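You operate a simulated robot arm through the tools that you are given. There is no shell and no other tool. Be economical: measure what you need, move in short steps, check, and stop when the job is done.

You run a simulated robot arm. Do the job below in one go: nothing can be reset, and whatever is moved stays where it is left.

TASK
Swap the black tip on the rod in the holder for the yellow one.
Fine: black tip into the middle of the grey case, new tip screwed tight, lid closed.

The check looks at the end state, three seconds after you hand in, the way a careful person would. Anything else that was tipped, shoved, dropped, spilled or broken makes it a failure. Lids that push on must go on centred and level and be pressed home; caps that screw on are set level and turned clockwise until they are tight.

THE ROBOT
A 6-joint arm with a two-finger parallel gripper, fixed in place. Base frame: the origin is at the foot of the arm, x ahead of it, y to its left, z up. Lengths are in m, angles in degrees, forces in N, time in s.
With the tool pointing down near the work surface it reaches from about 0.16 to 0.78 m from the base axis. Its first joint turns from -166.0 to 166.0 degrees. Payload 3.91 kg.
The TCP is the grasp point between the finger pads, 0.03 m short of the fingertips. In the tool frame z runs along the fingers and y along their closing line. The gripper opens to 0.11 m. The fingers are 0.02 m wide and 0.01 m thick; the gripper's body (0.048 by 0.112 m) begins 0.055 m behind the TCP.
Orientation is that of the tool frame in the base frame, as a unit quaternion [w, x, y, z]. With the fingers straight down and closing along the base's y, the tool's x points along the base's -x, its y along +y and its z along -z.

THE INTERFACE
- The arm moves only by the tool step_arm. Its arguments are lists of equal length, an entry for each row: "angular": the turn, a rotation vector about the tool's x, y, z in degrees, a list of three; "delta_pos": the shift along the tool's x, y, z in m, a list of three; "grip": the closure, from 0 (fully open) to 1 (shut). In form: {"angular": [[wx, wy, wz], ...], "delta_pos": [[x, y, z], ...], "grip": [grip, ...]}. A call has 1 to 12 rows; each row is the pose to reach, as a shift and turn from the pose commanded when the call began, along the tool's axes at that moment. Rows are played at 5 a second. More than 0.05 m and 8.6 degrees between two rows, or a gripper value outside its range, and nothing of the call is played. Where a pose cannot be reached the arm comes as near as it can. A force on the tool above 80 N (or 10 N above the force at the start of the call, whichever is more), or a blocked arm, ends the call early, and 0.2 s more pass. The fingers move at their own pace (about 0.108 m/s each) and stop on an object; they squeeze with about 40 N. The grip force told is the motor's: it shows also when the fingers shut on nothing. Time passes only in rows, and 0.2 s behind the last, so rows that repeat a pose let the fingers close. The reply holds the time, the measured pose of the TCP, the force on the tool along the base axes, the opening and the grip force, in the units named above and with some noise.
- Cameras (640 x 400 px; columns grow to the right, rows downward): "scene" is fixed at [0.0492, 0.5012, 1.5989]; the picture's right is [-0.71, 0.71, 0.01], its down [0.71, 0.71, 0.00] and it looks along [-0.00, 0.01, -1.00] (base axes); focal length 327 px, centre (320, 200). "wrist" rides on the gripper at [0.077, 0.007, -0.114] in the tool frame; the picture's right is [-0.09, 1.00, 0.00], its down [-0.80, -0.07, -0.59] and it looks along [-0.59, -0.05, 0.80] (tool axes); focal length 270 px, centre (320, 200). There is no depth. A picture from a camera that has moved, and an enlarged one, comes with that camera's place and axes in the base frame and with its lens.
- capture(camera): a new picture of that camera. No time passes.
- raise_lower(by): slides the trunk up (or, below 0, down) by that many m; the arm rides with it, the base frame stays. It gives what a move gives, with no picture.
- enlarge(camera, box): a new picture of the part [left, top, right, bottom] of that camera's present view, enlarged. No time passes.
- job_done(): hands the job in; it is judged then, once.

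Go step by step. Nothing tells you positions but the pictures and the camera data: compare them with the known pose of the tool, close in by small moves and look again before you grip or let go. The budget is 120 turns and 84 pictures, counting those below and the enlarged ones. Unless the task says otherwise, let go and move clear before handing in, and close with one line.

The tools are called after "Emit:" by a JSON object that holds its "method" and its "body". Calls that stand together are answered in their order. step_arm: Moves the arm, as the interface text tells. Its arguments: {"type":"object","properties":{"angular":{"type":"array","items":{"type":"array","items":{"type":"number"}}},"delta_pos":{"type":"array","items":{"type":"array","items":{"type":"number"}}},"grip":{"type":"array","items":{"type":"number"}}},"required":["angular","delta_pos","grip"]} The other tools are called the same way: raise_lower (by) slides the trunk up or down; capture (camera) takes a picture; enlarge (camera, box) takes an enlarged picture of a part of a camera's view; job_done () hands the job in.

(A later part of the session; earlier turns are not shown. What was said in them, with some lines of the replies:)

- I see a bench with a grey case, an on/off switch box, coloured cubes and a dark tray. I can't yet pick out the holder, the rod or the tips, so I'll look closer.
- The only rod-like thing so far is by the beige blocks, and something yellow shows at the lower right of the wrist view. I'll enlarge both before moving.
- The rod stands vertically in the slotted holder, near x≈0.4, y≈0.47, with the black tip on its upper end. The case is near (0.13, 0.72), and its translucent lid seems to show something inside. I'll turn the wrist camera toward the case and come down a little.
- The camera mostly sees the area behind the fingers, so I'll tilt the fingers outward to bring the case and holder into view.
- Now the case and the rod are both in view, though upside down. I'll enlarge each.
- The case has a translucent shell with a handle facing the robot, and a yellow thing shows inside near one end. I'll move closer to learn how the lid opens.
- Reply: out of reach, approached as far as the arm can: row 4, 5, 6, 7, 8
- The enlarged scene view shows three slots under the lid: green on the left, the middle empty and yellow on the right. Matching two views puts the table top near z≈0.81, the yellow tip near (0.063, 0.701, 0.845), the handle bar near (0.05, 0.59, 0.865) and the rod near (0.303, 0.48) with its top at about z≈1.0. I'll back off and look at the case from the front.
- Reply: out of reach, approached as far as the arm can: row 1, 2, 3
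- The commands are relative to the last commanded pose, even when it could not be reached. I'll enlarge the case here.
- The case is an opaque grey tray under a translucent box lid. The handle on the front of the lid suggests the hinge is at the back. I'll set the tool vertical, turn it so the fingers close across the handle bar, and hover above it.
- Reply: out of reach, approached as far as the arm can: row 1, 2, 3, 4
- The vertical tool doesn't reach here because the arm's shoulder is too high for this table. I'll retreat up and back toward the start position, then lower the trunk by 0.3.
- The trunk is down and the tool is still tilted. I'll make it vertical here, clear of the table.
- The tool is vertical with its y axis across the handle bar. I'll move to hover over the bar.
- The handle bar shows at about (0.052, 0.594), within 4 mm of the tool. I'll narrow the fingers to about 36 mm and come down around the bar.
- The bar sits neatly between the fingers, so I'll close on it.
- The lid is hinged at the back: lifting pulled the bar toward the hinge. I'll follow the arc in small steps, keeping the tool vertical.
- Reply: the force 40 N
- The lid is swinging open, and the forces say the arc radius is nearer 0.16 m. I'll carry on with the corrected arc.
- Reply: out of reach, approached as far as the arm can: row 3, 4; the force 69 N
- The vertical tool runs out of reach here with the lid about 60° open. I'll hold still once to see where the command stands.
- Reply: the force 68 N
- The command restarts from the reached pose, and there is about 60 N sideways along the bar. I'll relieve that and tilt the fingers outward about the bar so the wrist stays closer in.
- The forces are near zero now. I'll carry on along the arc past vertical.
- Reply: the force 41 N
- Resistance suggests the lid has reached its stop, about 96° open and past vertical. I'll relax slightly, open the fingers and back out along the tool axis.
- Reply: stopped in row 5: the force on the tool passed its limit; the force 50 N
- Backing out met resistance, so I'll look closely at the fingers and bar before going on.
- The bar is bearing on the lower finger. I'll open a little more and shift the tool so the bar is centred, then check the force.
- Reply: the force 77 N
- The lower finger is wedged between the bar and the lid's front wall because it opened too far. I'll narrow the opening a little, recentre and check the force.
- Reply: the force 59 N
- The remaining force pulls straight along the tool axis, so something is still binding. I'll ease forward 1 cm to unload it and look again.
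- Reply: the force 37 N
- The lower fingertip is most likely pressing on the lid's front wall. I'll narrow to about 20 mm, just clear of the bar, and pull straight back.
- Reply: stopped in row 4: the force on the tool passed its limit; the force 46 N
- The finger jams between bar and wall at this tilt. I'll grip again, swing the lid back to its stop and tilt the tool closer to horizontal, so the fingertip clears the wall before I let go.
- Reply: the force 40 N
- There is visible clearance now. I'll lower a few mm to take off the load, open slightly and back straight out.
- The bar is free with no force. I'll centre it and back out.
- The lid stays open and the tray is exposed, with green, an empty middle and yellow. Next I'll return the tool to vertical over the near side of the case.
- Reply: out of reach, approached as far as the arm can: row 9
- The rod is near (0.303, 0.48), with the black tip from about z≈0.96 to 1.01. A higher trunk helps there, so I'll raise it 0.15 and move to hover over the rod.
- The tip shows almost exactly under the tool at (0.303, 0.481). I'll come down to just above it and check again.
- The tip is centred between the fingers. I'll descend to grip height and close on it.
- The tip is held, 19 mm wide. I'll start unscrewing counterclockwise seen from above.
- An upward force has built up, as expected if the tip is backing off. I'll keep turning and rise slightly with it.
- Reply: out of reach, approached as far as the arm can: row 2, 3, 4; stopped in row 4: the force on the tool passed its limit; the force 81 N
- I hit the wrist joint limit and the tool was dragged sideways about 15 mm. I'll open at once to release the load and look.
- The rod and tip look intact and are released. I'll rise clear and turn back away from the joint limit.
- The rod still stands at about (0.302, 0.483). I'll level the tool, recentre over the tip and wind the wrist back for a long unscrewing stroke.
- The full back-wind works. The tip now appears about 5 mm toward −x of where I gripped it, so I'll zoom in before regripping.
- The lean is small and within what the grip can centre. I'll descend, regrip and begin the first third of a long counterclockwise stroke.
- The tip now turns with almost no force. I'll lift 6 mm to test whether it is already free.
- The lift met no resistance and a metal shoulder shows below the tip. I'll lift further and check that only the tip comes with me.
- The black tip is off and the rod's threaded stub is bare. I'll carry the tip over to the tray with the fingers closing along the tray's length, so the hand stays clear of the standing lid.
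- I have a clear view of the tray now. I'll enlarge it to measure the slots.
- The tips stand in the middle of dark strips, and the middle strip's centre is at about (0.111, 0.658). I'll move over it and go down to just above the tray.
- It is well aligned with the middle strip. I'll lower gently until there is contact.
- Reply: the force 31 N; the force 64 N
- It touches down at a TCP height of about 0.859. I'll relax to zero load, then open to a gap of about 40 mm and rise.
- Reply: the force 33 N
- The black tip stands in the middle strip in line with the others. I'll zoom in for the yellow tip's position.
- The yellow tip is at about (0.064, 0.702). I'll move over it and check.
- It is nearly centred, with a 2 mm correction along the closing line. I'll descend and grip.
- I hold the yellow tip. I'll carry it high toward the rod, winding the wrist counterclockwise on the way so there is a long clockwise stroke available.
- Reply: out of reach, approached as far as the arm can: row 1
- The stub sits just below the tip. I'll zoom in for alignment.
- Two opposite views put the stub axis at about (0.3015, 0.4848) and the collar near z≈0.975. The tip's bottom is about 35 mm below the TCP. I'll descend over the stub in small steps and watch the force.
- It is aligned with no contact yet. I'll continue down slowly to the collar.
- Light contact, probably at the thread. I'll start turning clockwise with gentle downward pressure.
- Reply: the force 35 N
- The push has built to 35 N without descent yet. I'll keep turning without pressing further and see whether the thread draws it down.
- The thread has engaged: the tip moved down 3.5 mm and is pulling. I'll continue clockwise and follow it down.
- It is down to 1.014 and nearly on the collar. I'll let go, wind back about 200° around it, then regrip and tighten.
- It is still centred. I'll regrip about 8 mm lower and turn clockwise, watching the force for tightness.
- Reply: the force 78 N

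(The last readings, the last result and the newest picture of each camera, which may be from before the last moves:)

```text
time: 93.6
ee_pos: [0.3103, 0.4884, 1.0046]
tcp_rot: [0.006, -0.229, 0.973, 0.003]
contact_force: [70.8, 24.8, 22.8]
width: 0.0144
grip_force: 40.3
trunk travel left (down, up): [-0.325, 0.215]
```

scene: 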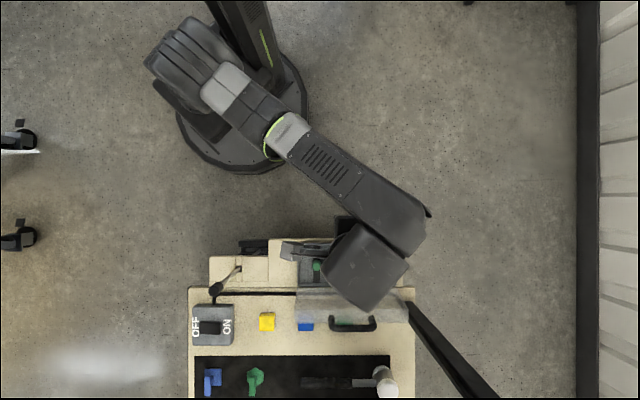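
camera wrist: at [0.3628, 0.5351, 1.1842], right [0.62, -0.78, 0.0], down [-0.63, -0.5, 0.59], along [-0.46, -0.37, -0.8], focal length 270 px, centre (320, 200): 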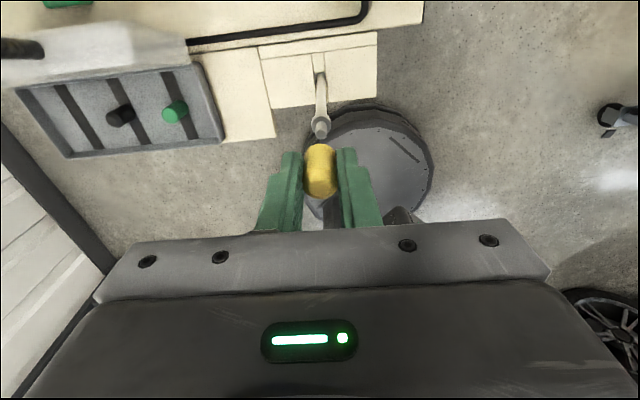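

A large side force and a narrower grip tell me the tip has gone tight and the fingers are slipping around it. I'll release and look.

Emit:
{"method": "step_arm", "body": {"angular": [[0, 0, 0], [0, 0, 0]], "delta_pos": [[0, 0, 0], [0, 0, 0]], "grip": [0.6, 0.6]}}

Emit:
{"method": "enlarge", "body": {"camera": "wrist", "box": [240, 60, 400, 200]}}

```text
time: 94.2
ee_pos: [0.3009, 0.4843, 1.003]
tcp_rot: [-0.003, -0.229, 0.973, -0.002]
contact_force: [-0.2, 0.5, -0.1]
width: 0.0441
grip_force: 0.0
trunk travel left (down, up): [-0.325, 0.215]
```

```text
2.86 times, centred on (320, 130) of wrist
camera zoom: at [0.2293, 0.4582, 1.1176], right [-0.36, 0.93, 0.0], down [0.75, 0.3, 0.59], along [0.55, 0.21, -0.81], focal length 772 px, centre (320, 400)
```

zoom: 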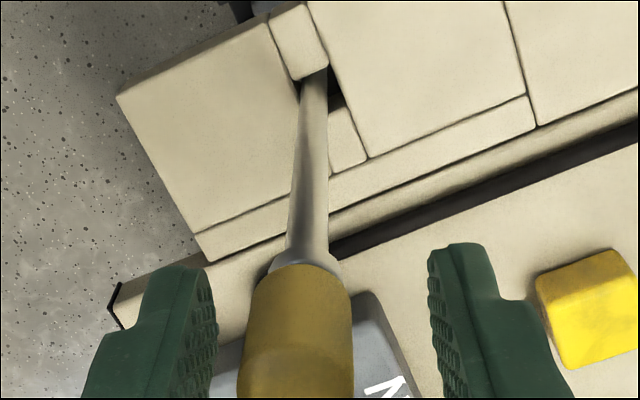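

The tip looks seated, and the rod leans about 5 mm from the slip. I'll regrip, which recentres it, and give a short check turn to confirm it is tight.

Emit:
{"method": "step_arm", "body": {"angular": [[0, 0, 0], [0, 0, 0], [0, 0, 0]], "delta_pos": [[0, 0, 0], [0, 0, 0], [0, 0, 0]], "grip": [0.8, 1, 1]}}

Emit:
{"method": "step_arm", "body": {"angular": [[0, 0, 5], [0, 0, 10], [0, 0, 15]], "delta_pos": [[0, 0, 0], [0, 0, 0], [0, 0, 0]], "grip": [1, 1, 1]}}

Emit:
{"method": "enlarge", "body": {"camera": "wrist", "box": [240, 60, 400, 200]}}

```text
time: 95.0
ee_pos: [0.3003, 0.485, 1.004]
tcp_rot: [0.0, -0.23, 0.973, 0.0]
contact_force: [-0.2, 0.0, -4.6]
width: 0.0197
grip_force: 39.9
trunk travel left (down, up): [-0.325, 0.215]
```

```text
time: 95.8
ee_pos: [0.3015, 0.485, 1.0055]
tcp_rot: [-0.001, -0.1, 0.995, -0.001]
contact_force: [0.3, 1.1, -9.4]
width: 0.0193
grip_force: 39.2
trunk travel left (down, up): [-0.325, 0.215]
```

```text
2.86 times, centred on (320, 130) of wrist
camera zoom: at [0.2245, 0.4779, 1.1189], right [-0.11, 0.99, 0.0], down [0.8, 0.09, 0.59], along [0.59, 0.07, -0.8], focal length 772 px, centre (320, 400)
```

zoom: 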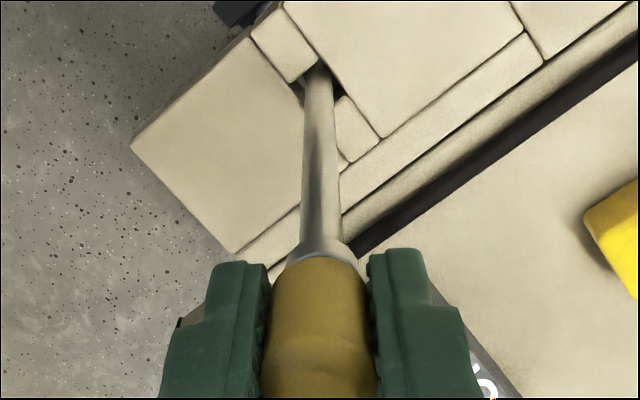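

The tip is still drawing down a little, so I'll keep turning and follow it.

Emit:
{"method": "step_arm", "body": {"angular": [[0, 0, 6], [0, 0, 12], [0, 0, 18], [0, 0, 24], [0, 0, 30], [0, 0, 36]], "delta_pos": [[0, 0, 0.0008], [0, 0, 0.001], [0, 0, 0.001], [0, 0, 0.001], [0, 0, 0.001], [0, 0, 0.001]], "grip": [1, 1, 1, 1, 1, 1]}}

Emit:
{"method": "enlarge", "body": {"camera": "wrist", "box": [240, 60, 400, 200]}}

```text
time: 97.2
ee_pos: [0.3032, 0.4829, 1.0053]
tcp_rot: [0.0, 0.214, 0.977, 0.0]
contact_force: [12.5, -8.8, -2.5]
width: 0.0244
grip_force: 40.3
trunk travel left (down, up): [-0.325, 0.215]
```

```text
2.86 times, centred on (320, 130) of wrist
camera zoom: at [0.2365, 0.5229, 1.1191], right [0.5, 0.87, 0.0], down [0.7, -0.4, 0.59], along [0.52, -0.29, -0.8], focal length 772 px, centre (320, 400)
```

zoom: 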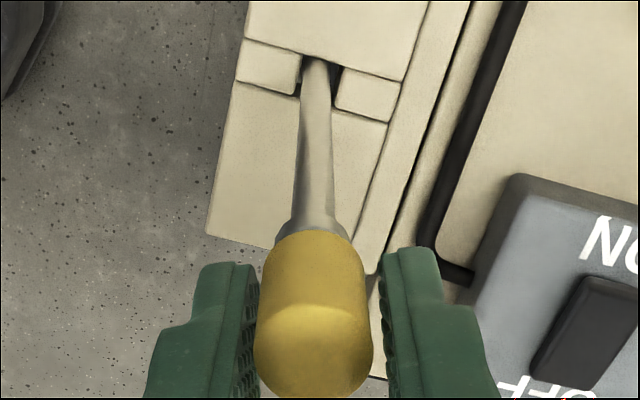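

The width grew from 19 to 24 mm during this turn, so the fingers are probably camming over a tip that no longer rotates. I'll repeat once: open, back up 36°, regrip on the flats and turn 20° to see whether it slips again.

Emit:
{"method": "step_arm", "body": {"angular": [[0, 0, 0], [0, 0, 0], [0, 0, -8], [0, 0, -16], [0, 0, -24], [0, 0, -32], [0, 0, -36], [0, 0, -36], [0, 0, -36], [0, 0, -36]], "delta_pos": [[0, 0, 0], [0, 0, 0], [0, 0, 0], [0, 0, 0], [0, 0, 0], [0, 0, 0], [0, 0, 0], [0, 0, 0], [0, 0, 0], [0, 0, 0]], "grip": [0.65, 0.65, 0.65, 0.65, 0.65, 0.65, 0.65, 0.85, 1, 1]}}

Emit:
{"method": "step_arm", "body": {"angular": [[0, 0, 6], [0, 0, 12]], "delta_pos": [[0, 0, 0], [0, 0, 0]], "grip": [1, 1]}}

Emit:
{"method": "step_arm", "body": {"angular": [[0, 0, 6], [0, 0, 12]], "delta_pos": [[0, 0, 0], [0, 0, 0]], "grip": [1, 1]}}

```text
time: 99.4
ee_pos: [0.3003, 0.4852, 1.0045]
tcp_rot: [0.0, -0.101, 0.995, 0.001]
contact_force: [0.0, -0.4, 0.0]
width: 0.0239
grip_force: 40.7
trunk travel left (down, up): [-0.325, 0.215]
```

```text
time: 100.0
ee_pos: [0.3016, 0.4853, 1.004]
tcp_rot: [0.0, 0.005, 1.0, 0.001]
contact_force: [0.2, 0.7, 0.8]
width: 0.0238
grip_force: 39.4
trunk travel left (down, up): [-0.325, 0.215]
```

```text
time: 100.6
ee_pos: [0.2999, 0.4857, 1.0047]
tcp_rot: [0.0, 0.109, 0.994, 0.001]
contact_force: [-1.2, 0.2, 0.9]
width: 0.0241
grip_force: 40.1
trunk travel left (down, up): [-0.325, 0.215]
```

The width is steady at 24 mm with no torque, which I don't understand yet. I'll look.

Emit:
{"method": "enlarge", "body": {"camera": "wrist", "box": [260, 90, 380, 220]}}

```text
3.08 times, centred on (320, 155) of wrist
camera zoom: at [0.2269, 0.5101, 1.1189], right [0.3, 0.95, 0.0], down [0.77, -0.24, 0.59], along [0.57, -0.18, -0.8], focal length 832 px, centre (320, 338)
```

zoom: 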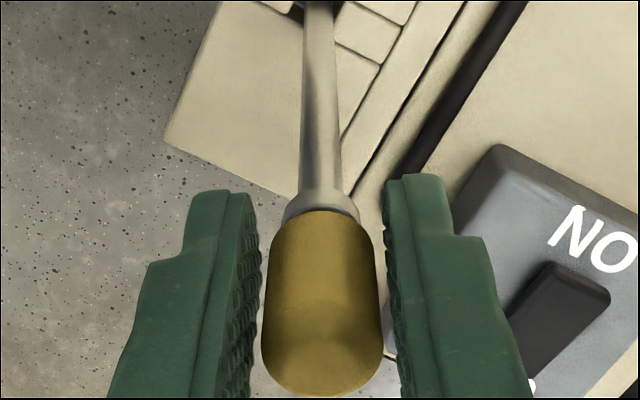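

There is a small visible gap on both sides, so the fingertips may be blocked by the collar at this lower height. I'll open, rise 9 mm to the earlier grip height and regrip the tip alone.

Emit:
{"method": "step_arm", "body": {"angular": [[0, 0, 0], [0, 0, 0], [0, 0, 0], [0, 0, 0], [0, 0, 0], [0, 0, 0]], "delta_pos": [[0, 0, 0], [0, 0, -0.005], [0, 0, -0.01], [0, 0, -0.01], [0, 0, -0.01], [0, 0, -0.01]], "grip": [0.65, 0.65, 0.65, 0.85, 1, 1]}}

Emit:
{"method": "step_arm", "body": {"angular": [[0, 0, 6], [0, 0, 12]], "delta_pos": [[0, 0, 0], [0, 0, 0]], "grip": [1, 1]}}

Emit:
{"method": "enlarge", "body": {"camera": "wrist", "box": [260, 90, 380, 220]}}

```text
time: 102.0
ee_pos: [0.3001, 0.4853, 1.0148]
tcp_rot: [-0.001, 0.109, 0.994, 0.001]
contact_force: [-0.4, 0.1, 1.1]
width: 0.0221
grip_force: 39.4
trunk travel left (down, up): [-0.325, 0.215]
```

```text
time: 102.6
ee_pos: [0.2995, 0.4856, 1.0146]
tcp_rot: [0.0, 0.213, 0.977, 0.002]
contact_force: [0.1, 0.5, 2.0]
width: 0.0187
grip_force: 39.6
trunk travel left (down, up): [-0.325, 0.215]
```

```text
3.08 times, centred on (320, 155) of wrist
camera zoom: at [0.2333, 0.5246, 1.1292], right [0.49, 0.87, 0.0], down [0.7, -0.4, 0.59], along [0.52, -0.29, -0.8], focal length 832 px, centre (320, 338)
```

zoom: 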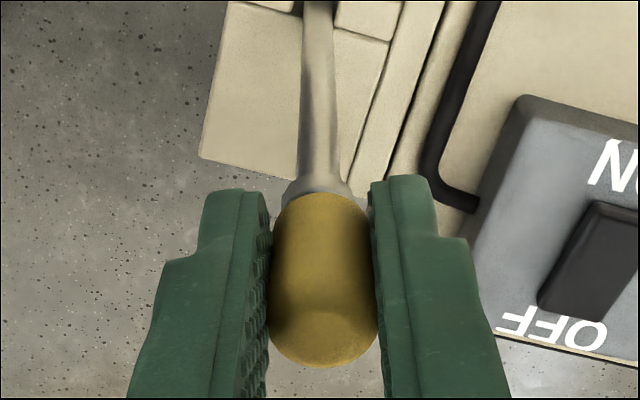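

The fingers snapped onto the tip at 18.7 mm. I'll keep turning clockwise in short pieces to see whether it rotates or slips.

Emit:
{"method": "step_arm", "body": {"angular": [[0, 0, 8], [0, 0, 16], [0, 0, 24]], "delta_pos": [[0, 0, 0], [0, 0, 0], [0, 0, 0]], "grip": [1, 1, 1]}}

Emit:
{"method": "step_arm", "body": {"angular": [[0, 0, 8], [0, 0, 16], [0, 0, 24]], "delta_pos": [[0, 0, 0], [0, 0, 0], [0, 0, 0]], "grip": [1, 1, 1]}}

```text
time: 103.4
ee_pos: [0.2998, 0.4845, 1.0147]
tcp_rot: [0.0, 0.412, 0.911, 0.001]
contact_force: [-2.2, 3.4, 2.1]
width: 0.0186
grip_force: 40.0
trunk travel left (down, up): [-0.325, 0.215]
```

```text
time: 104.2
ee_pos: [0.3004, 0.4846, 1.0153]
tcp_rot: [0.0, 0.591, 0.807, 0.0]
contact_force: [0.8, -0.8, 2.7]
width: 0.0185
grip_force: 40.0
trunk travel left (down, up): [-0.325, 0.215]
```

The view suggests the tip leans a few mm toward −y. I'll release, rise clear and inspect the whole rod from both cameras.

Emit:
{"method": "step_arm", "body": {"angular": [[0, 0, 0], [0, 0, 0], [0, 0, 0], [0, 0, 0], [0, 0, 0]], "delta_pos": [[0, 0, 0], [0, 0, 0], [0, 0, -0.03], [0, 0, -0.06], [0, 0, -0.08]], "grip": [0.6, 0.6, 0.6, 0.6, 0.6]}}

Emit:
{"method": "enlarge", "body": {"camera": "wrist", "box": [250, 30, 390, 170]}}

```text
time: 105.4
ee_pos: [0.3023, 0.4843, 1.0916]
tcp_rot: [-0.001, 0.591, 0.807, 0.001]
contact_force: [-0.7, -0.8, -0.1]
width: 0.0442
grip_force: 0.0
trunk travel left (down, up): [-0.325, 0.215]
```

```text
2.86 times, centred on (320, 100) of wrist
camera zoom: at [0.2846, 0.5615, 1.2069], right [0.98, 0.22, 0.0], down [0.17, -0.79, 0.59], along [0.13, -0.58, -0.8], focal length 772 px, centre (320, 486)
```

zoom: 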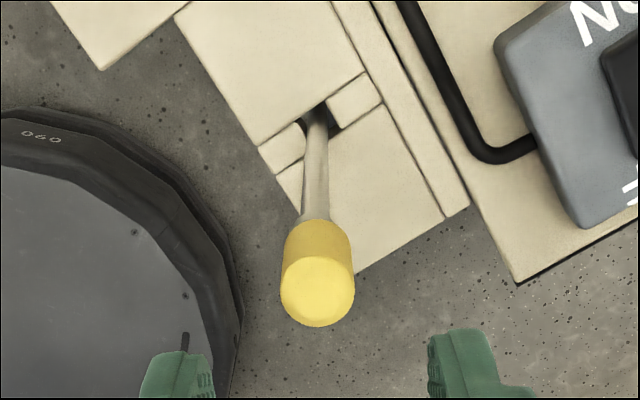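

The rod is upright and the tip sits on the collar. The last 60° of turning gave no further draw, so it is tight. Now for the lid: I'll move back over the near side of the case with the fingers set to close across the handle.

Emit:
{"method": "step_arm", "body": {"angular": [[0, 0, 0], [0, 0, -5], [0, 0, -10], [0, 0, -15], [0, 0, -20], [0, 0, -25], [0, 0, -27]], "delta_pos": [[0, 0, -0.02], [0.03, -0.032, -0.02], [0.06, -0.064, -0.02], [0.09, -0.098, -0.02], [0.12, -0.13, -0.02], [0.145, -0.158, -0.02], [0.17, -0.1853, 0.0]], "grip": [0.6, 0.6, 0.6, 0.6, 0.6, 0.6, 0.6]}}

Emit:
{"method": "step_arm", "body": {"angular": [[-8, 0, 0], [-16, 0, 0], [-24, 0, 0], [-32, 0, 0], [-40, 0, 0], [-48, 0, 0], [-56, 0, 0], [-64, 0, 0]], "delta_pos": [[0, 0, 0], [0, 0, 0], [0, 0, 0], [0, 0, 0], [0, 0, 0], [0, 0, 0], [0, 0, 0], [0, 0, 0]], "grip": [0.75, 0.75, 0.75, 0.75, 0.75, 0.75, 0.75, 0.75]}}

Emit:
{"method": "capture", "body": {"camera": "wrist"}}

```text
time: 107.0
ee_pos: [0.0764, 0.5906, 1.0945]
tcp_rot: [0.0, 0.386, 0.923, 0.001]
contact_force: [-0.1, 0.0, 0.2]
width: 0.0441
grip_force: 0.2
trunk travel left (down, up): [-0.325, 0.215]
```

```text
time: 108.8
ee_pos: [0.0952, 0.6237, 1.1674]
tcp_rot: [0.206, 0.319, 0.796, 0.472]
contact_force: [-0.2, 0.4, -0.2]
width: 0.0274
grip_force: 0.1
out of reach, approached as far as the arm can: row 7, 8
trunk travel left (down, up): [-0.325, 0.215]
```

```text
11 pictures are left
camera wrist: at [-0.029, 0.6104, 1.225], right [0.38, 0.29, 0.88], down [0.17, -0.96, 0.24], along [0.91, 0.06, -0.41], focal length 270 px, centre (320, 200)
```

wrist: 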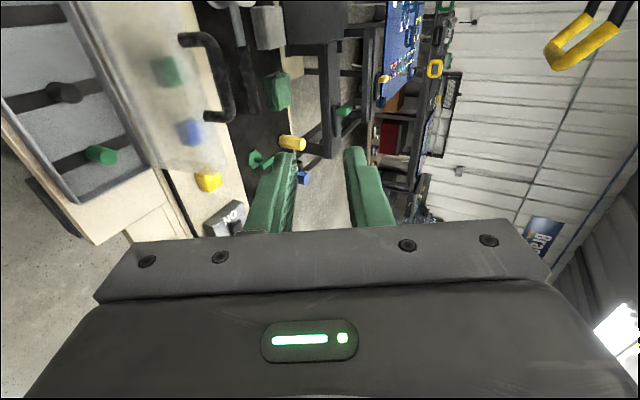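

This side is near a wrist limit when tilted. Instead I'll raise the trunk so a vertical tool can reach the standing handle, and return the tool to vertical.

Emit:
{"method": "step_arm", "body": {"angular": [[8, 0, 0], [16, 0, 0], [24, 0, 0], [32, 0, 0], [40, 0, 0], [48, 0, 0], [56, 0, 0], [61.9, 0, 0]], "delta_pos": [[0, 0, -0.01], [0, 0, -0.02], [0, 0, -0.03], [0, 0, -0.04], [0, 0, -0.04], [0, 0, -0.04], [0, 0, -0.04], [0, 0, -0.04]], "grip": [0.67, 0.67, 0.67, 0.67, 0.67, 0.67, 0.67, 0.67]}}

Emit:
{"method": "raise_lower", "body": {"by": 0.1}}

```text
time: 110.6
ee_pos: [0.0706, 0.596, 1.1818]
tcp_rot: [0.006, 0.386, 0.922, 0.019]
contact_force: [-0.2, 0.2, -0.6]
width: 0.0362
grip_force: 0.0
trunk travel left (down, up): [-0.325, 0.215]
```

```text
time: 111.9
ee_pos: [0.07, 0.5979, 1.2828]
tcp_rot: [0.006, 0.387, 0.922, 0.02]
contact_force: [-0.5, 1.3, 0.1]
width: 0.0362
grip_force: 0.0
trunk travel left (down, up): [-0.425, 0.115]
```

The handle bar appears at about (0.18, 0.718, 0.98). I'll level the tool and move above it.

Emit:
{"method": "step_arm", "body": {"angular": [[2.38, -0.25, 0], [2.38, -0.25, 0], [2.38, -0.25, 0], [2.38, -0.25, 0], [2.38, -0.25, 0], [2.38, -0.25, 0], [2.38, -0.25, 0], [2.38, -0.25, 0]], "delta_pos": [[0, 0, 0.045], [0, 0, 0.09], [0, 0.01, 0.135], [0.002, 0.04, 0.165], [0.003, 0.07, 0.195], [0.005, 0.1, 0.21], [0.007, 0.13, 0.215], [0.008, 0.1545, 0.219]], "grip": [0.67, 0.67, 0.67, 0.67, 0.67, 0.67, 0.67, 0.67]}}

Emit:
{"method": "capture", "body": {"camera": "wrist"}}

```text
time: 113.7
ee_pos: [0.1801, 0.7174, 1.0706]
tcp_rot: [0.0, 0.386, 0.922, -0.001]
contact_force: [0.2, -0.3, -0.3]
width: 0.0363
grip_force: 0.0
trunk travel left (down, up): [-0.425, 0.115]
```

```text
10 pictures are left
camera wrist: at [0.132, 0.7801, 1.1838], right [0.77, 0.64, 0.0], down [0.51, -0.62, 0.6], along [0.38, -0.46, -0.8], focal length 270 px, centre (320, 200)
```

wrist: 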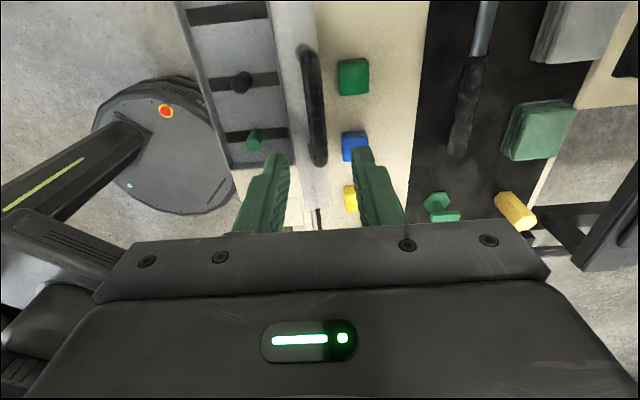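

I can reach it, and the bar runs between the fingers. I'll descend to straddle it and check.

Emit:
{"method": "step_arm", "body": {"angular": [[0, 0, 0], [0, 0, 0], [0, 0, 0]], "delta_pos": [[0.006, -0.001, 0.035], [0.006, -0.001, 0.065], [0.006, -0.001, 0.084]], "grip": [0.6, 0.6, 0.6]}}

Emit:
{"method": "enlarge", "body": {"camera": "wrist", "box": [220, 60, 420, 230]}}

```text
time: 114.5
ee_pos: [0.1747, 0.721, 0.9852]
tcp_rot: [0.001, 0.387, 0.922, -0.001]
contact_force: [0.1, -0.8, -0.5]
width: 0.0442
grip_force: 0.0
trunk travel left (down, up): [-0.425, 0.115]
```

```text
2.35 times, centred on (320, 145) of wrist
camera zoom: at [0.1261, 0.7827, 1.0995], right [0.77, 0.64, 0.0], down [0.51, -0.62, 0.6], along [0.38, -0.46, -0.8], focal length 636 px, centre (320, 329)
```

zoom: 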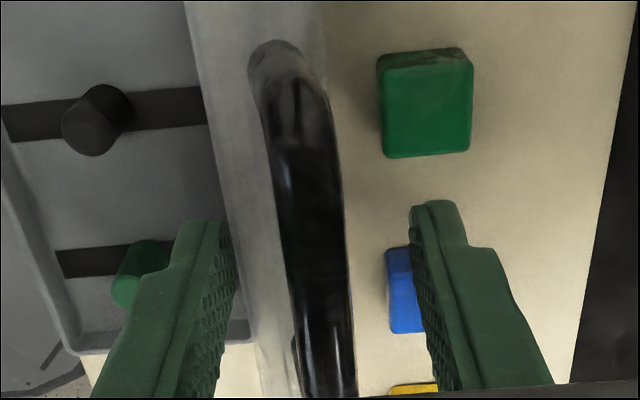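

The bar is centred between the fingers. I'll close on it.

Emit:
{"method": "step_arm", "body": {"angular": [[0, 0, 0], [0, 0, 0], [0, 0, 0]], "delta_pos": [[0, 0, 0], [0, 0, 0], [0, 0, 0]], "grip": [0.85, 1, 1]}}

```text
time: 115.3
ee_pos: [0.1747, 0.7205, 0.9849]
tcp_rot: [0.001, 0.386, 0.922, -0.001]
contact_force: [0.2, -1.3, -2.7]
width: 0.0136
grip_force: 44.8
trunk travel left (down, up): [-0.425, 0.115]
```

The handle is held with almost no load. I'll start the lid back along its arc, checking the force.

Emit:
{"method": "step_arm", "body": {"angular": [[0, 0, 0], [0, 0, 0], [0, 0, 0], [0, 0, 0], [0, 0, 0]], "delta_pos": [[0, -0.0097, 0.002], [0, -0.0193, -0.0037], [0, -0.0292, -0.0045], [0, -0.0392, -0.0048], [0, -0.059, -0.0031]], "grip": [1, 1, 1, 1, 1]}}

```text
time: 116.5
ee_pos: [0.1333, 0.6792, 0.9879]
tcp_rot: [0.001, 0.386, 0.922, -0.002]
contact_force: [-2.8, 1.5, 0.3]
width: 0.0137
grip_force: 45.2
trunk travel left (down, up): [-0.425, 0.115]
```

Hardly any force. I'll continue down the arc.

Emit:
{"method": "step_arm", "body": {"angular": [[0, 0, 0], [0, 0, 0], [0, 0, 0], [0, 0, 0], [0, 0, 0], [0, 0, 0]], "delta_pos": [[0, -0.0098, 0.002], [0, -0.0194, 0.0045], [0, -0.0379, 0.0117], [0, -0.0553, 0.0213], [0, -0.0712, 0.0333], [0, -0.0853, 0.0473]], "grip": [1, 1, 1, 1, 1, 1]}}

```text
time: 117.9
ee_pos: [0.0712, 0.6196, 0.9404]
tcp_rot: [0.001, 0.386, 0.922, -0.001]
contact_force: [1.9, 2.1, -2.2]
width: 0.0133
grip_force: 45.5
trunk travel left (down, up): [-0.425, 0.115]
```

Emit:
{"method": "step_arm", "body": {"angular": [[0, 0, 0], [0, 0, 0], [0, 0, 0], [0, 0, 0], [0, 0, 0], [0, 0, 0]], "delta_pos": [[0, -0.006, 0.008], [0, -0.0119, 0.0159], [0, -0.017, 0.0245], [0, -0.0216, 0.0333], [0, -0.0287, 0.0518], [0, -0.0318, 0.0639]], "grip": [1, 1, 1, 1, 1, 1]}}

Emit:
{"method": "step_arm", "body": {"angular": [[0, 0, 0], [0, 0, 0], [0, 0, 0]], "delta_pos": [[0, -0.001, 0.003], [0, -0.0011, 0.0059], [0, -0.0011, 0.0075]], "grip": [1, 1, 1]}}

Emit:
{"method": "capture", "body": {"camera": "wrist"}}

```text
time: 119.3
ee_pos: [0.0503, 0.5973, 0.8782]
tcp_rot: [0.0, 0.387, 0.922, -0.001]
contact_force: [7.5, -0.2, -0.8]
width: 0.0138
grip_force: 44.9
trunk travel left (down, up): [-0.425, 0.115]
```

```text
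time: 120.1
ee_pos: [0.0498, 0.5971, 0.8707]
tcp_rot: [0.0, 0.387, 0.922, 0.0]
contact_force: [6.5, -0.4, 0.8]
width: 0.0135
grip_force: 45.1
trunk travel left (down, up): [-0.425, 0.115]
```

```text
8 pictures are left
camera wrist: at [0.001, 0.6582, 0.9842], right [0.77, 0.64, 0.0], down [0.51, -0.62, 0.59], along [0.38, -0.46, -0.8], focal length 270 px, centre (320, 200)
```

wrist: 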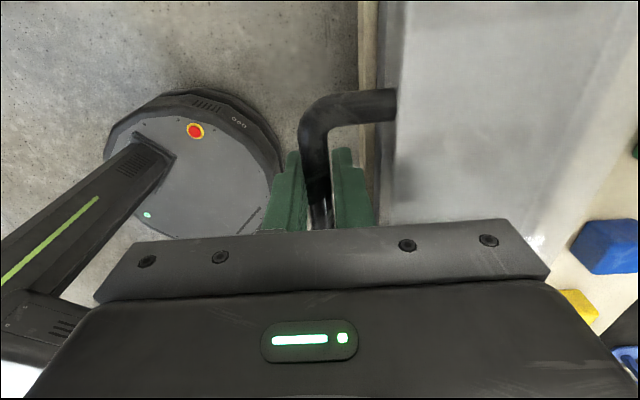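

It is almost closed. I'll press down a few more millimetres until there is firm contact.

Emit:
{"method": "step_arm", "body": {"angular": [[0, 0, 0], [0, 0, 0], [0, 0, 0]], "delta_pos": [[0, 0, 0.002], [0, 0, 0.004], [0, 0, 0.006]], "grip": [1, 1, 1]}}

```text
time: 120.9
ee_pos: [0.0499, 0.5969, 0.8663]
tcp_rot: [-0.001, 0.386, 0.923, 0.001]
contact_force: [7.1, 6.6, 17.8]
width: 0.0136
grip_force: 45.1
trunk travel left (down, up): [-0.425, 0.115]
```

That is contact at the closed height. I'll press a little more, relax, open and rise straight up.

Emit:
{"method": "step_arm", "body": {"angular": [[0, 0, 0], [0, 0, 0], [0, 0, 0], [0, 0, 0]], "delta_pos": [[0, 0, 0.003], [0, 0, 0.003], [0, 0.001, 0.001], [0, 0.001, -0.001]], "grip": [1, 1, 1, 1]}}

Emit:
{"method": "step_arm", "body": {"angular": [[0, 0, 0], [0, 0, 0], [0, 0, 0], [0, 0, 0], [0, 0, 0], [0, 0, 0]], "delta_pos": [[0, 0, 0], [0, 0, 0], [0, 0, -0.02], [0, 0, -0.05], [0, 0, -0.09], [0, 0, -0.13]], "grip": [0.75, 0.68, 0.68, 0.68, 0.68, 0.68]}}

Emit:
{"method": "capture", "body": {"camera": "wrist"}}

```text
time: 121.9
ee_pos: [0.0496, 0.5958, 0.8641]
tcp_rot: [0.0, 0.387, 0.922, -0.001]
contact_force: [6.2, 12.0, 21.4]
width: 0.0133
grip_force: 44.2
trunk travel left (down, up): [-0.425, 0.115]
```

```text
time: 123.3
ee_pos: [0.0477, 0.5975, 0.9976]
tcp_rot: [0.0, 0.387, 0.922, -0.001]
contact_force: [0.0, 0.9, -0.9]
width: 0.0349
grip_force: 0.1
trunk travel left (down, up): [-0.425, 0.115]
```

```text
7 pictures are left
camera wrist: at [0.0001, 0.6587, 1.1107], right [0.77, 0.64, 0.0], down [0.51, -0.62, 0.6], along [0.38, -0.46, -0.8], focal length 270 px, centre (320, 200)
```

wrist: 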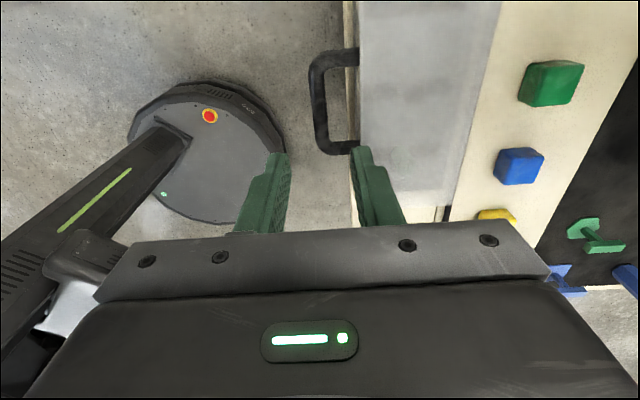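

The lid is closed. I'll move clear and check everything with the scene camera.

Emit:
{"method": "step_arm", "body": {"angular": [[0, 0, 0], [0, 0, 0], [0, 0, 0], [0, 0, 0], [0, 0, 0], [0, 0, 0]], "delta_pos": [[0, -0.02, -0.04], [0, -0.06, -0.06], [0, -0.1, -0.06], [0, -0.145, -0.06], [0, -0.19, -0.06], [0, -0.235, -0.06]], "grip": [0.5, 0.5, 0.5, 0.5, 0.5, 0.5]}}

Emit:
{"method": "capture", "body": {"camera": "scene"}}

Emit:
{"method": "enlarge", "body": {"camera": "scene", "box": [190, 220, 410, 320]}}

```text
time: 124.7
ee_pos: [-0.118, 0.43, 1.0569]
tcp_rot: [-0.001, 0.387, 0.922, -0.001]
contact_force: [-1.2, -0.1, -0.8]
width: 0.055
grip_force: 0.1
trunk travel left (down, up): [-0.425, 0.115]
```

```text
6 pictures are left
```

scene: 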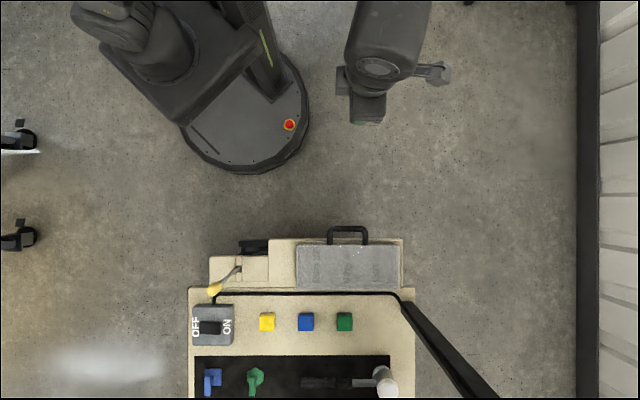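

```text
2.91 times, centred on (300, 270) of scene
camera zoom: at [0.0492, 0.5012, 1.5989], right [-0.71, 0.71, 0.01], down [0.71, 0.71, 0.0], along [0.0, 0.01, -1.0], focal length 952 px, centre (378, -4)
```

zoom: 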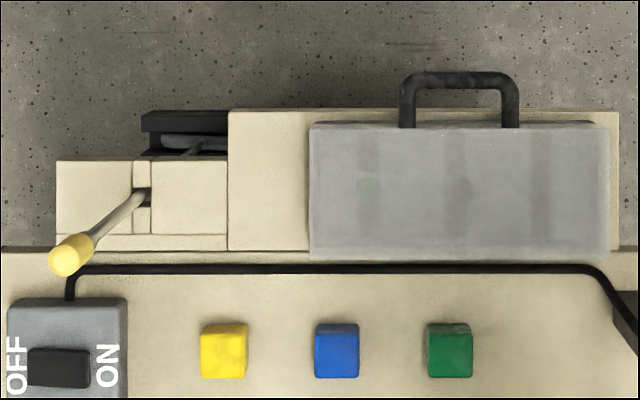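

Everything matches the starting view: the rod tip is within a pixel of the old position, and the lid is closed with the black tip inside. One last zoom on the tip seat.

Emit:
{"method": "enlarge", "body": {"camera": "scene", "box": [200, 255, 250, 300]}}

Emit:
{"method": "enlarge", "body": {"camera": "scene", "box": [290, 225, 410, 300]}}

```text
8.89 times, centred on (225, 278) of scene
camera zoom: at [0.0492, 0.5012, 1.5989], right [-0.71, 0.71, 0.01], down [0.71, 0.71, 0.0], along [0.0, 0.01, -1.0], focal length 2907 px, centre (1164, -489)
```

zoom: 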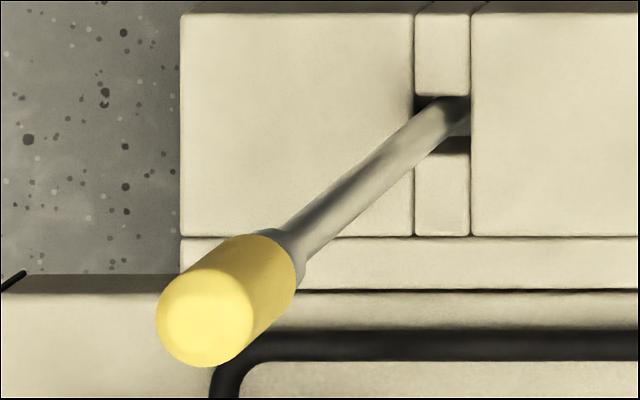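

```text
5.33 times, centred on (350, 262) of scene
camera zoom: at [0.0492, 0.5012, 1.5989], right [-0.71, 0.71, 0.01], down [0.71, 0.71, 0.0], along [0.0, 0.01, -1.0], focal length 1744 px, centre (160, -133)
```

zoom: 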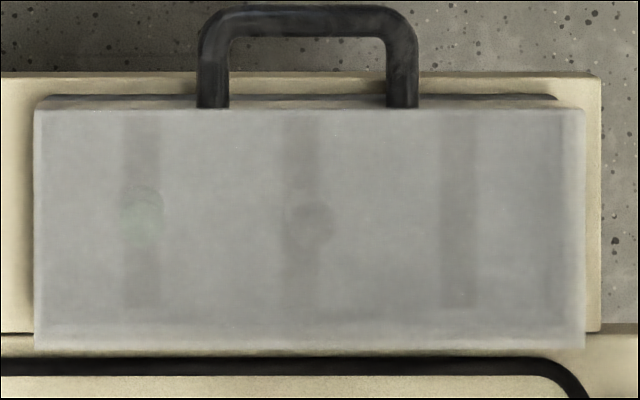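

I want a direct comparison with the black tip's original height, so I'll take the identical zoom as at the start.

Emit:
{"method": "enlarge", "body": {"camera": "scene", "box": [200, 230, 280, 310]}}

```text
5.00 times, centred on (240, 270) of scene
camera zoom: at [0.0492, 0.5012, 1.5989], right [-0.71, 0.71, 0.01], down [0.71, 0.71, 0.0], along [0.0, 0.01, -1.0], focal length 1635 px, centre (720, -150)
```

zoom: 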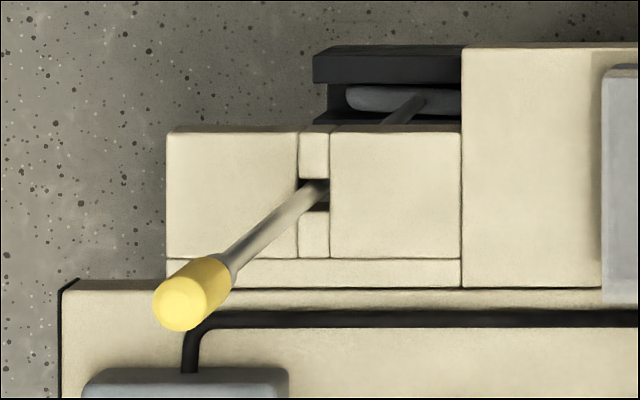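

Compared with the start, the yellow tip may sit 2–3 mm higher and a bit of collar shows, so I'm not sure it is fully tight. I'll go back over the rod, with the wrist wound for a clockwise stroke, and test it properly.

Emit:
{"method": "step_arm", "body": {"angular": [[0, 0, -8], [0, 0, -16], [0, 0, -24], [0, 0, -32], [0, 0, -40], [0, 0, -48], [0, 0, -56], [0, 0, -64], [0, 0, -72], [0, 0, -80], [0, 0, -88], [0, 0, -96]], "delta_pos": [[0, 0, -0.04], [-0.024, 0.031, -0.045], [-0.048, 0.062, -0.045], [-0.072, 0.093, -0.045], [-0.096, 0.124, -0.045], [-0.12, 0.155, -0.045], [-0.144, 0.186, -0.045], [-0.168, 0.217, -0.045], [-0.192, 0.249, -0.045], [-0.216, 0.281, -0.045], [-0.24, 0.313, -0.045], [-0.2544, 0.3373, -0.045]], "grip": [0.6, 0.6, 0.6, 0.6, 0.6, 0.6, 0.6, 0.6, 0.6, 0.6, 0.6, 0.6]}}

Emit:
{"method": "step_arm", "body": {"angular": [[0, 0, -8], [0, 0, -16], [0, 0, -24], [0, 0, -32], [0, 0, -40], [0, 0, -48], [0, 0, -56], [0, 0, -64], [0, 0, -72], [0, 0, -80], [0, 0, -88], [0, 0, -96]], "delta_pos": [[0, 0, 0], [0, 0, 0], [0, 0, 0], [0, 0, 0], [0, 0, 0], [0, 0, 0], [0, 0, 0], [0, 0, 0], [0, 0, 0], [0, 0, 0], [0, 0, 0], [0, 0, 0]], "grip": [0.6, 0.6, 0.6, 0.6, 0.6, 0.6, 0.6, 0.6, 0.6, 0.6, 0.6, 0.6]}}

```text
time: 127.3
ee_pos: [0.3011, 0.4855, 1.1008]
tcp_rot: [-0.001, -0.427, 0.904, 0.0]
contact_force: [0.4, -0.3, -0.3]
width: 0.0437
grip_force: 0.0
trunk travel left (down, up): [-0.425, 0.115]
```

```text
time: 129.9
ee_pos: [0.3009, 0.4879, 1.0997]
tcp_rot: [0.001, 0.958, -0.287, -0.001]
contact_force: [0.0, -0.5, -0.4]
width: 0.0441
grip_force: 0.1
trunk travel left (down, up): [-0.425, 0.115]
```

Emit:
{"method": "step_arm", "body": {"angular": [[0, 0, 0], [0, 0, 0], [0, 0, 0], [0, 0, 0], [0, 0, 0]], "delta_pos": [[0.001, 0.0015, 0.045], [0.001, 0.0015, 0.0845], [0.001, 0.0015, 0.0845], [0.001, 0.0015, 0.0845], [0.001, 0.0015, 0.0845]], "grip": [0.6, 0.6, 0.85, 1, 1]}}

Emit:
{"method": "step_arm", "body": {"angular": [[0, 0, 8], [0, 0, 16], [0, 0, 24]], "delta_pos": [[0, 0, 0], [0, 0, 0], [0, 0, 0]], "grip": [1, 1, 1]}}

Emit:
{"method": "step_arm", "body": {"angular": [[0, 0, 8], [0, 0, 16], [0, 0, 24], [0, 0, 32], [0, 0, 40]], "delta_pos": [[0, 0, 0], [0, 0, 0], [0, 0, 0], [0, 0, 0], [0, 0, 0]], "grip": [1, 1, 1, 1, 1]}}

Emit:
{"method": "enlarge", "body": {"camera": "wrist", "box": [260, 90, 380, 220]}}

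```text
time: 131.1
ee_pos: [0.3002, 0.4871, 1.0159]
tcp_rot: [0.0, 0.958, -0.288, -0.001]
contact_force: [-0.1, 0.0, -2.5]
width: 0.0184
grip_force: 39.8
trunk travel left (down, up): [-0.425, 0.115]
```

```text
time: 131.9
ee_pos: [0.3018, 0.4871, 1.0156]
tcp_rot: [0.002, 0.876, -0.482, 0.0]
contact_force: [-0.8, 0.4, -3.1]
width: 0.0183
grip_force: 40.1
trunk travel left (down, up): [-0.425, 0.115]
```

```text
time: 133.1
ee_pos: [0.3018, 0.4864, 1.0164]
tcp_rot: [-0.001, -0.659, 0.752, 0.0]
contact_force: [-0.1, 0.6, -1.0]
width: 0.0192
grip_force: 40.4
trunk travel left (down, up): [-0.425, 0.115]
```

```text
3.08 times, centred on (320, 155) of wrist
camera zoom: at [0.2845, 0.4125, 1.1303], right [-0.98, 0.22, 0.0], down [0.18, 0.79, 0.59], along [0.13, 0.58, -0.81], focal length 832 px, centre (320, 338)
```

zoom: 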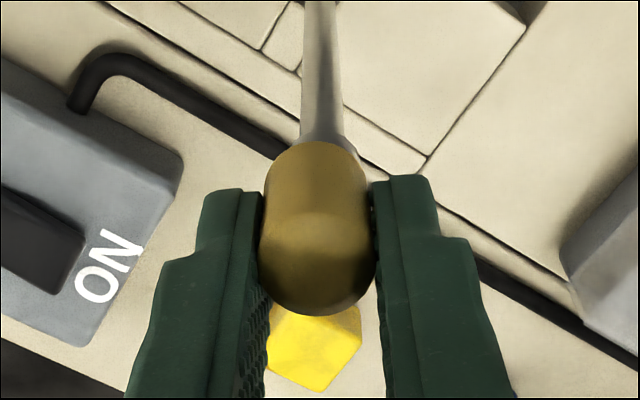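

Seen from the opposite side, the offset is a slight lean of about 3 mm rather than extra height. Two separate 60° clockwise turns gave no further draw, so the tip is seated and tight. I'll release and move clear.

Emit:
{"method": "step_arm", "body": {"angular": [[0, 0, 0], [0, 0, 0], [0, 0, 0], [0, 0, 0], [0, 0, 0], [0, 0, 0]], "delta_pos": [[0, 0, 0], [0, 0, 0], [0, 0, -0.03], [0, 0, -0.07], [0, 0, -0.11], [0, 0, -0.14]], "grip": [0.7, 0.6, 0.6, 0.6, 0.6, 0.6]}}

Emit:
{"method": "step_arm", "body": {"angular": [[0, 0, 0], [0, 0, 0], [0, 0, 0], [0, 0, 0], [0, 0, 0]], "delta_pos": [[0.04, 0, 0], [0.08, 0, 0], [0.12, 0, 0], [0.16, 0, 0], [0.2, 0, 0]], "grip": [0.6, 0.6, 0.6, 0.6, 0.6]}}

Emit:
{"method": "enlarge", "body": {"camera": "scene", "box": [200, 230, 280, 310]}}

```text
time: 134.5
ee_pos: [0.3012, 0.4853, 1.1568]
tcp_rot: [0.0, -0.659, 0.752, 0.0]
contact_force: [0.2, 0.2, 0.7]
width: 0.044
grip_force: 0.0
trunk travel left (down, up): [-0.425, 0.115]
```

```text
time: 135.7
ee_pos: [0.2732, 0.2862, 1.1563]
tcp_rot: [-0.001, -0.66, 0.751, 0.0]
contact_force: [-0.2, -0.8, -0.2]
width: 0.0436
grip_force: 0.1
trunk travel left (down, up): [-0.425, 0.115]
```

```text
5.00 times, centred on (240, 270) of scene
camera zoom: at [0.0492, 0.5012, 1.5989], right [-0.71, 0.71, 0.01], down [0.71, 0.71, 0.0], along [0.0, 0.01, -1.0], focal length 1635 px, centre (720, -150)
```

zoom: 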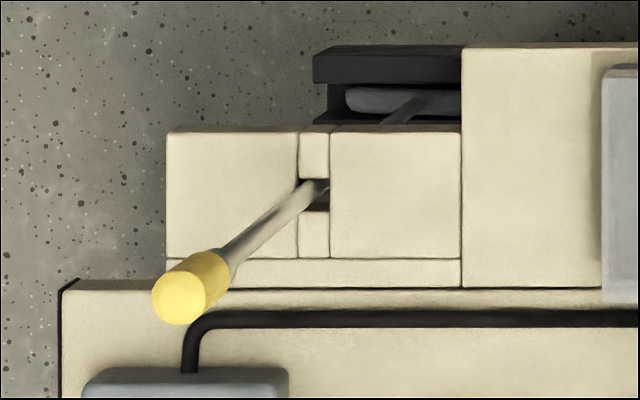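

The yellow tip is on and tight, the black tip is in the middle of the grey case, the lid is closed and the arm is clear. The rod keeps a lean of about 1° in its holder, small enough to leave alone, so I'm handing in.

Emit:
{"method": "job_done", "body": {}}

```text
The job is handed in.
```

The yellow tip is screwed onto the rod, the black tip stands in the middle of the grey case, the lid is closed and the arm is clear. I judged the tip tight because further turning no longer drew it down. The rod leans about 1° (4 mm at the tip) from where it started, because the gripper dragged it sideways twice: once while unscrewing at a wrist limit, and again while tightening.
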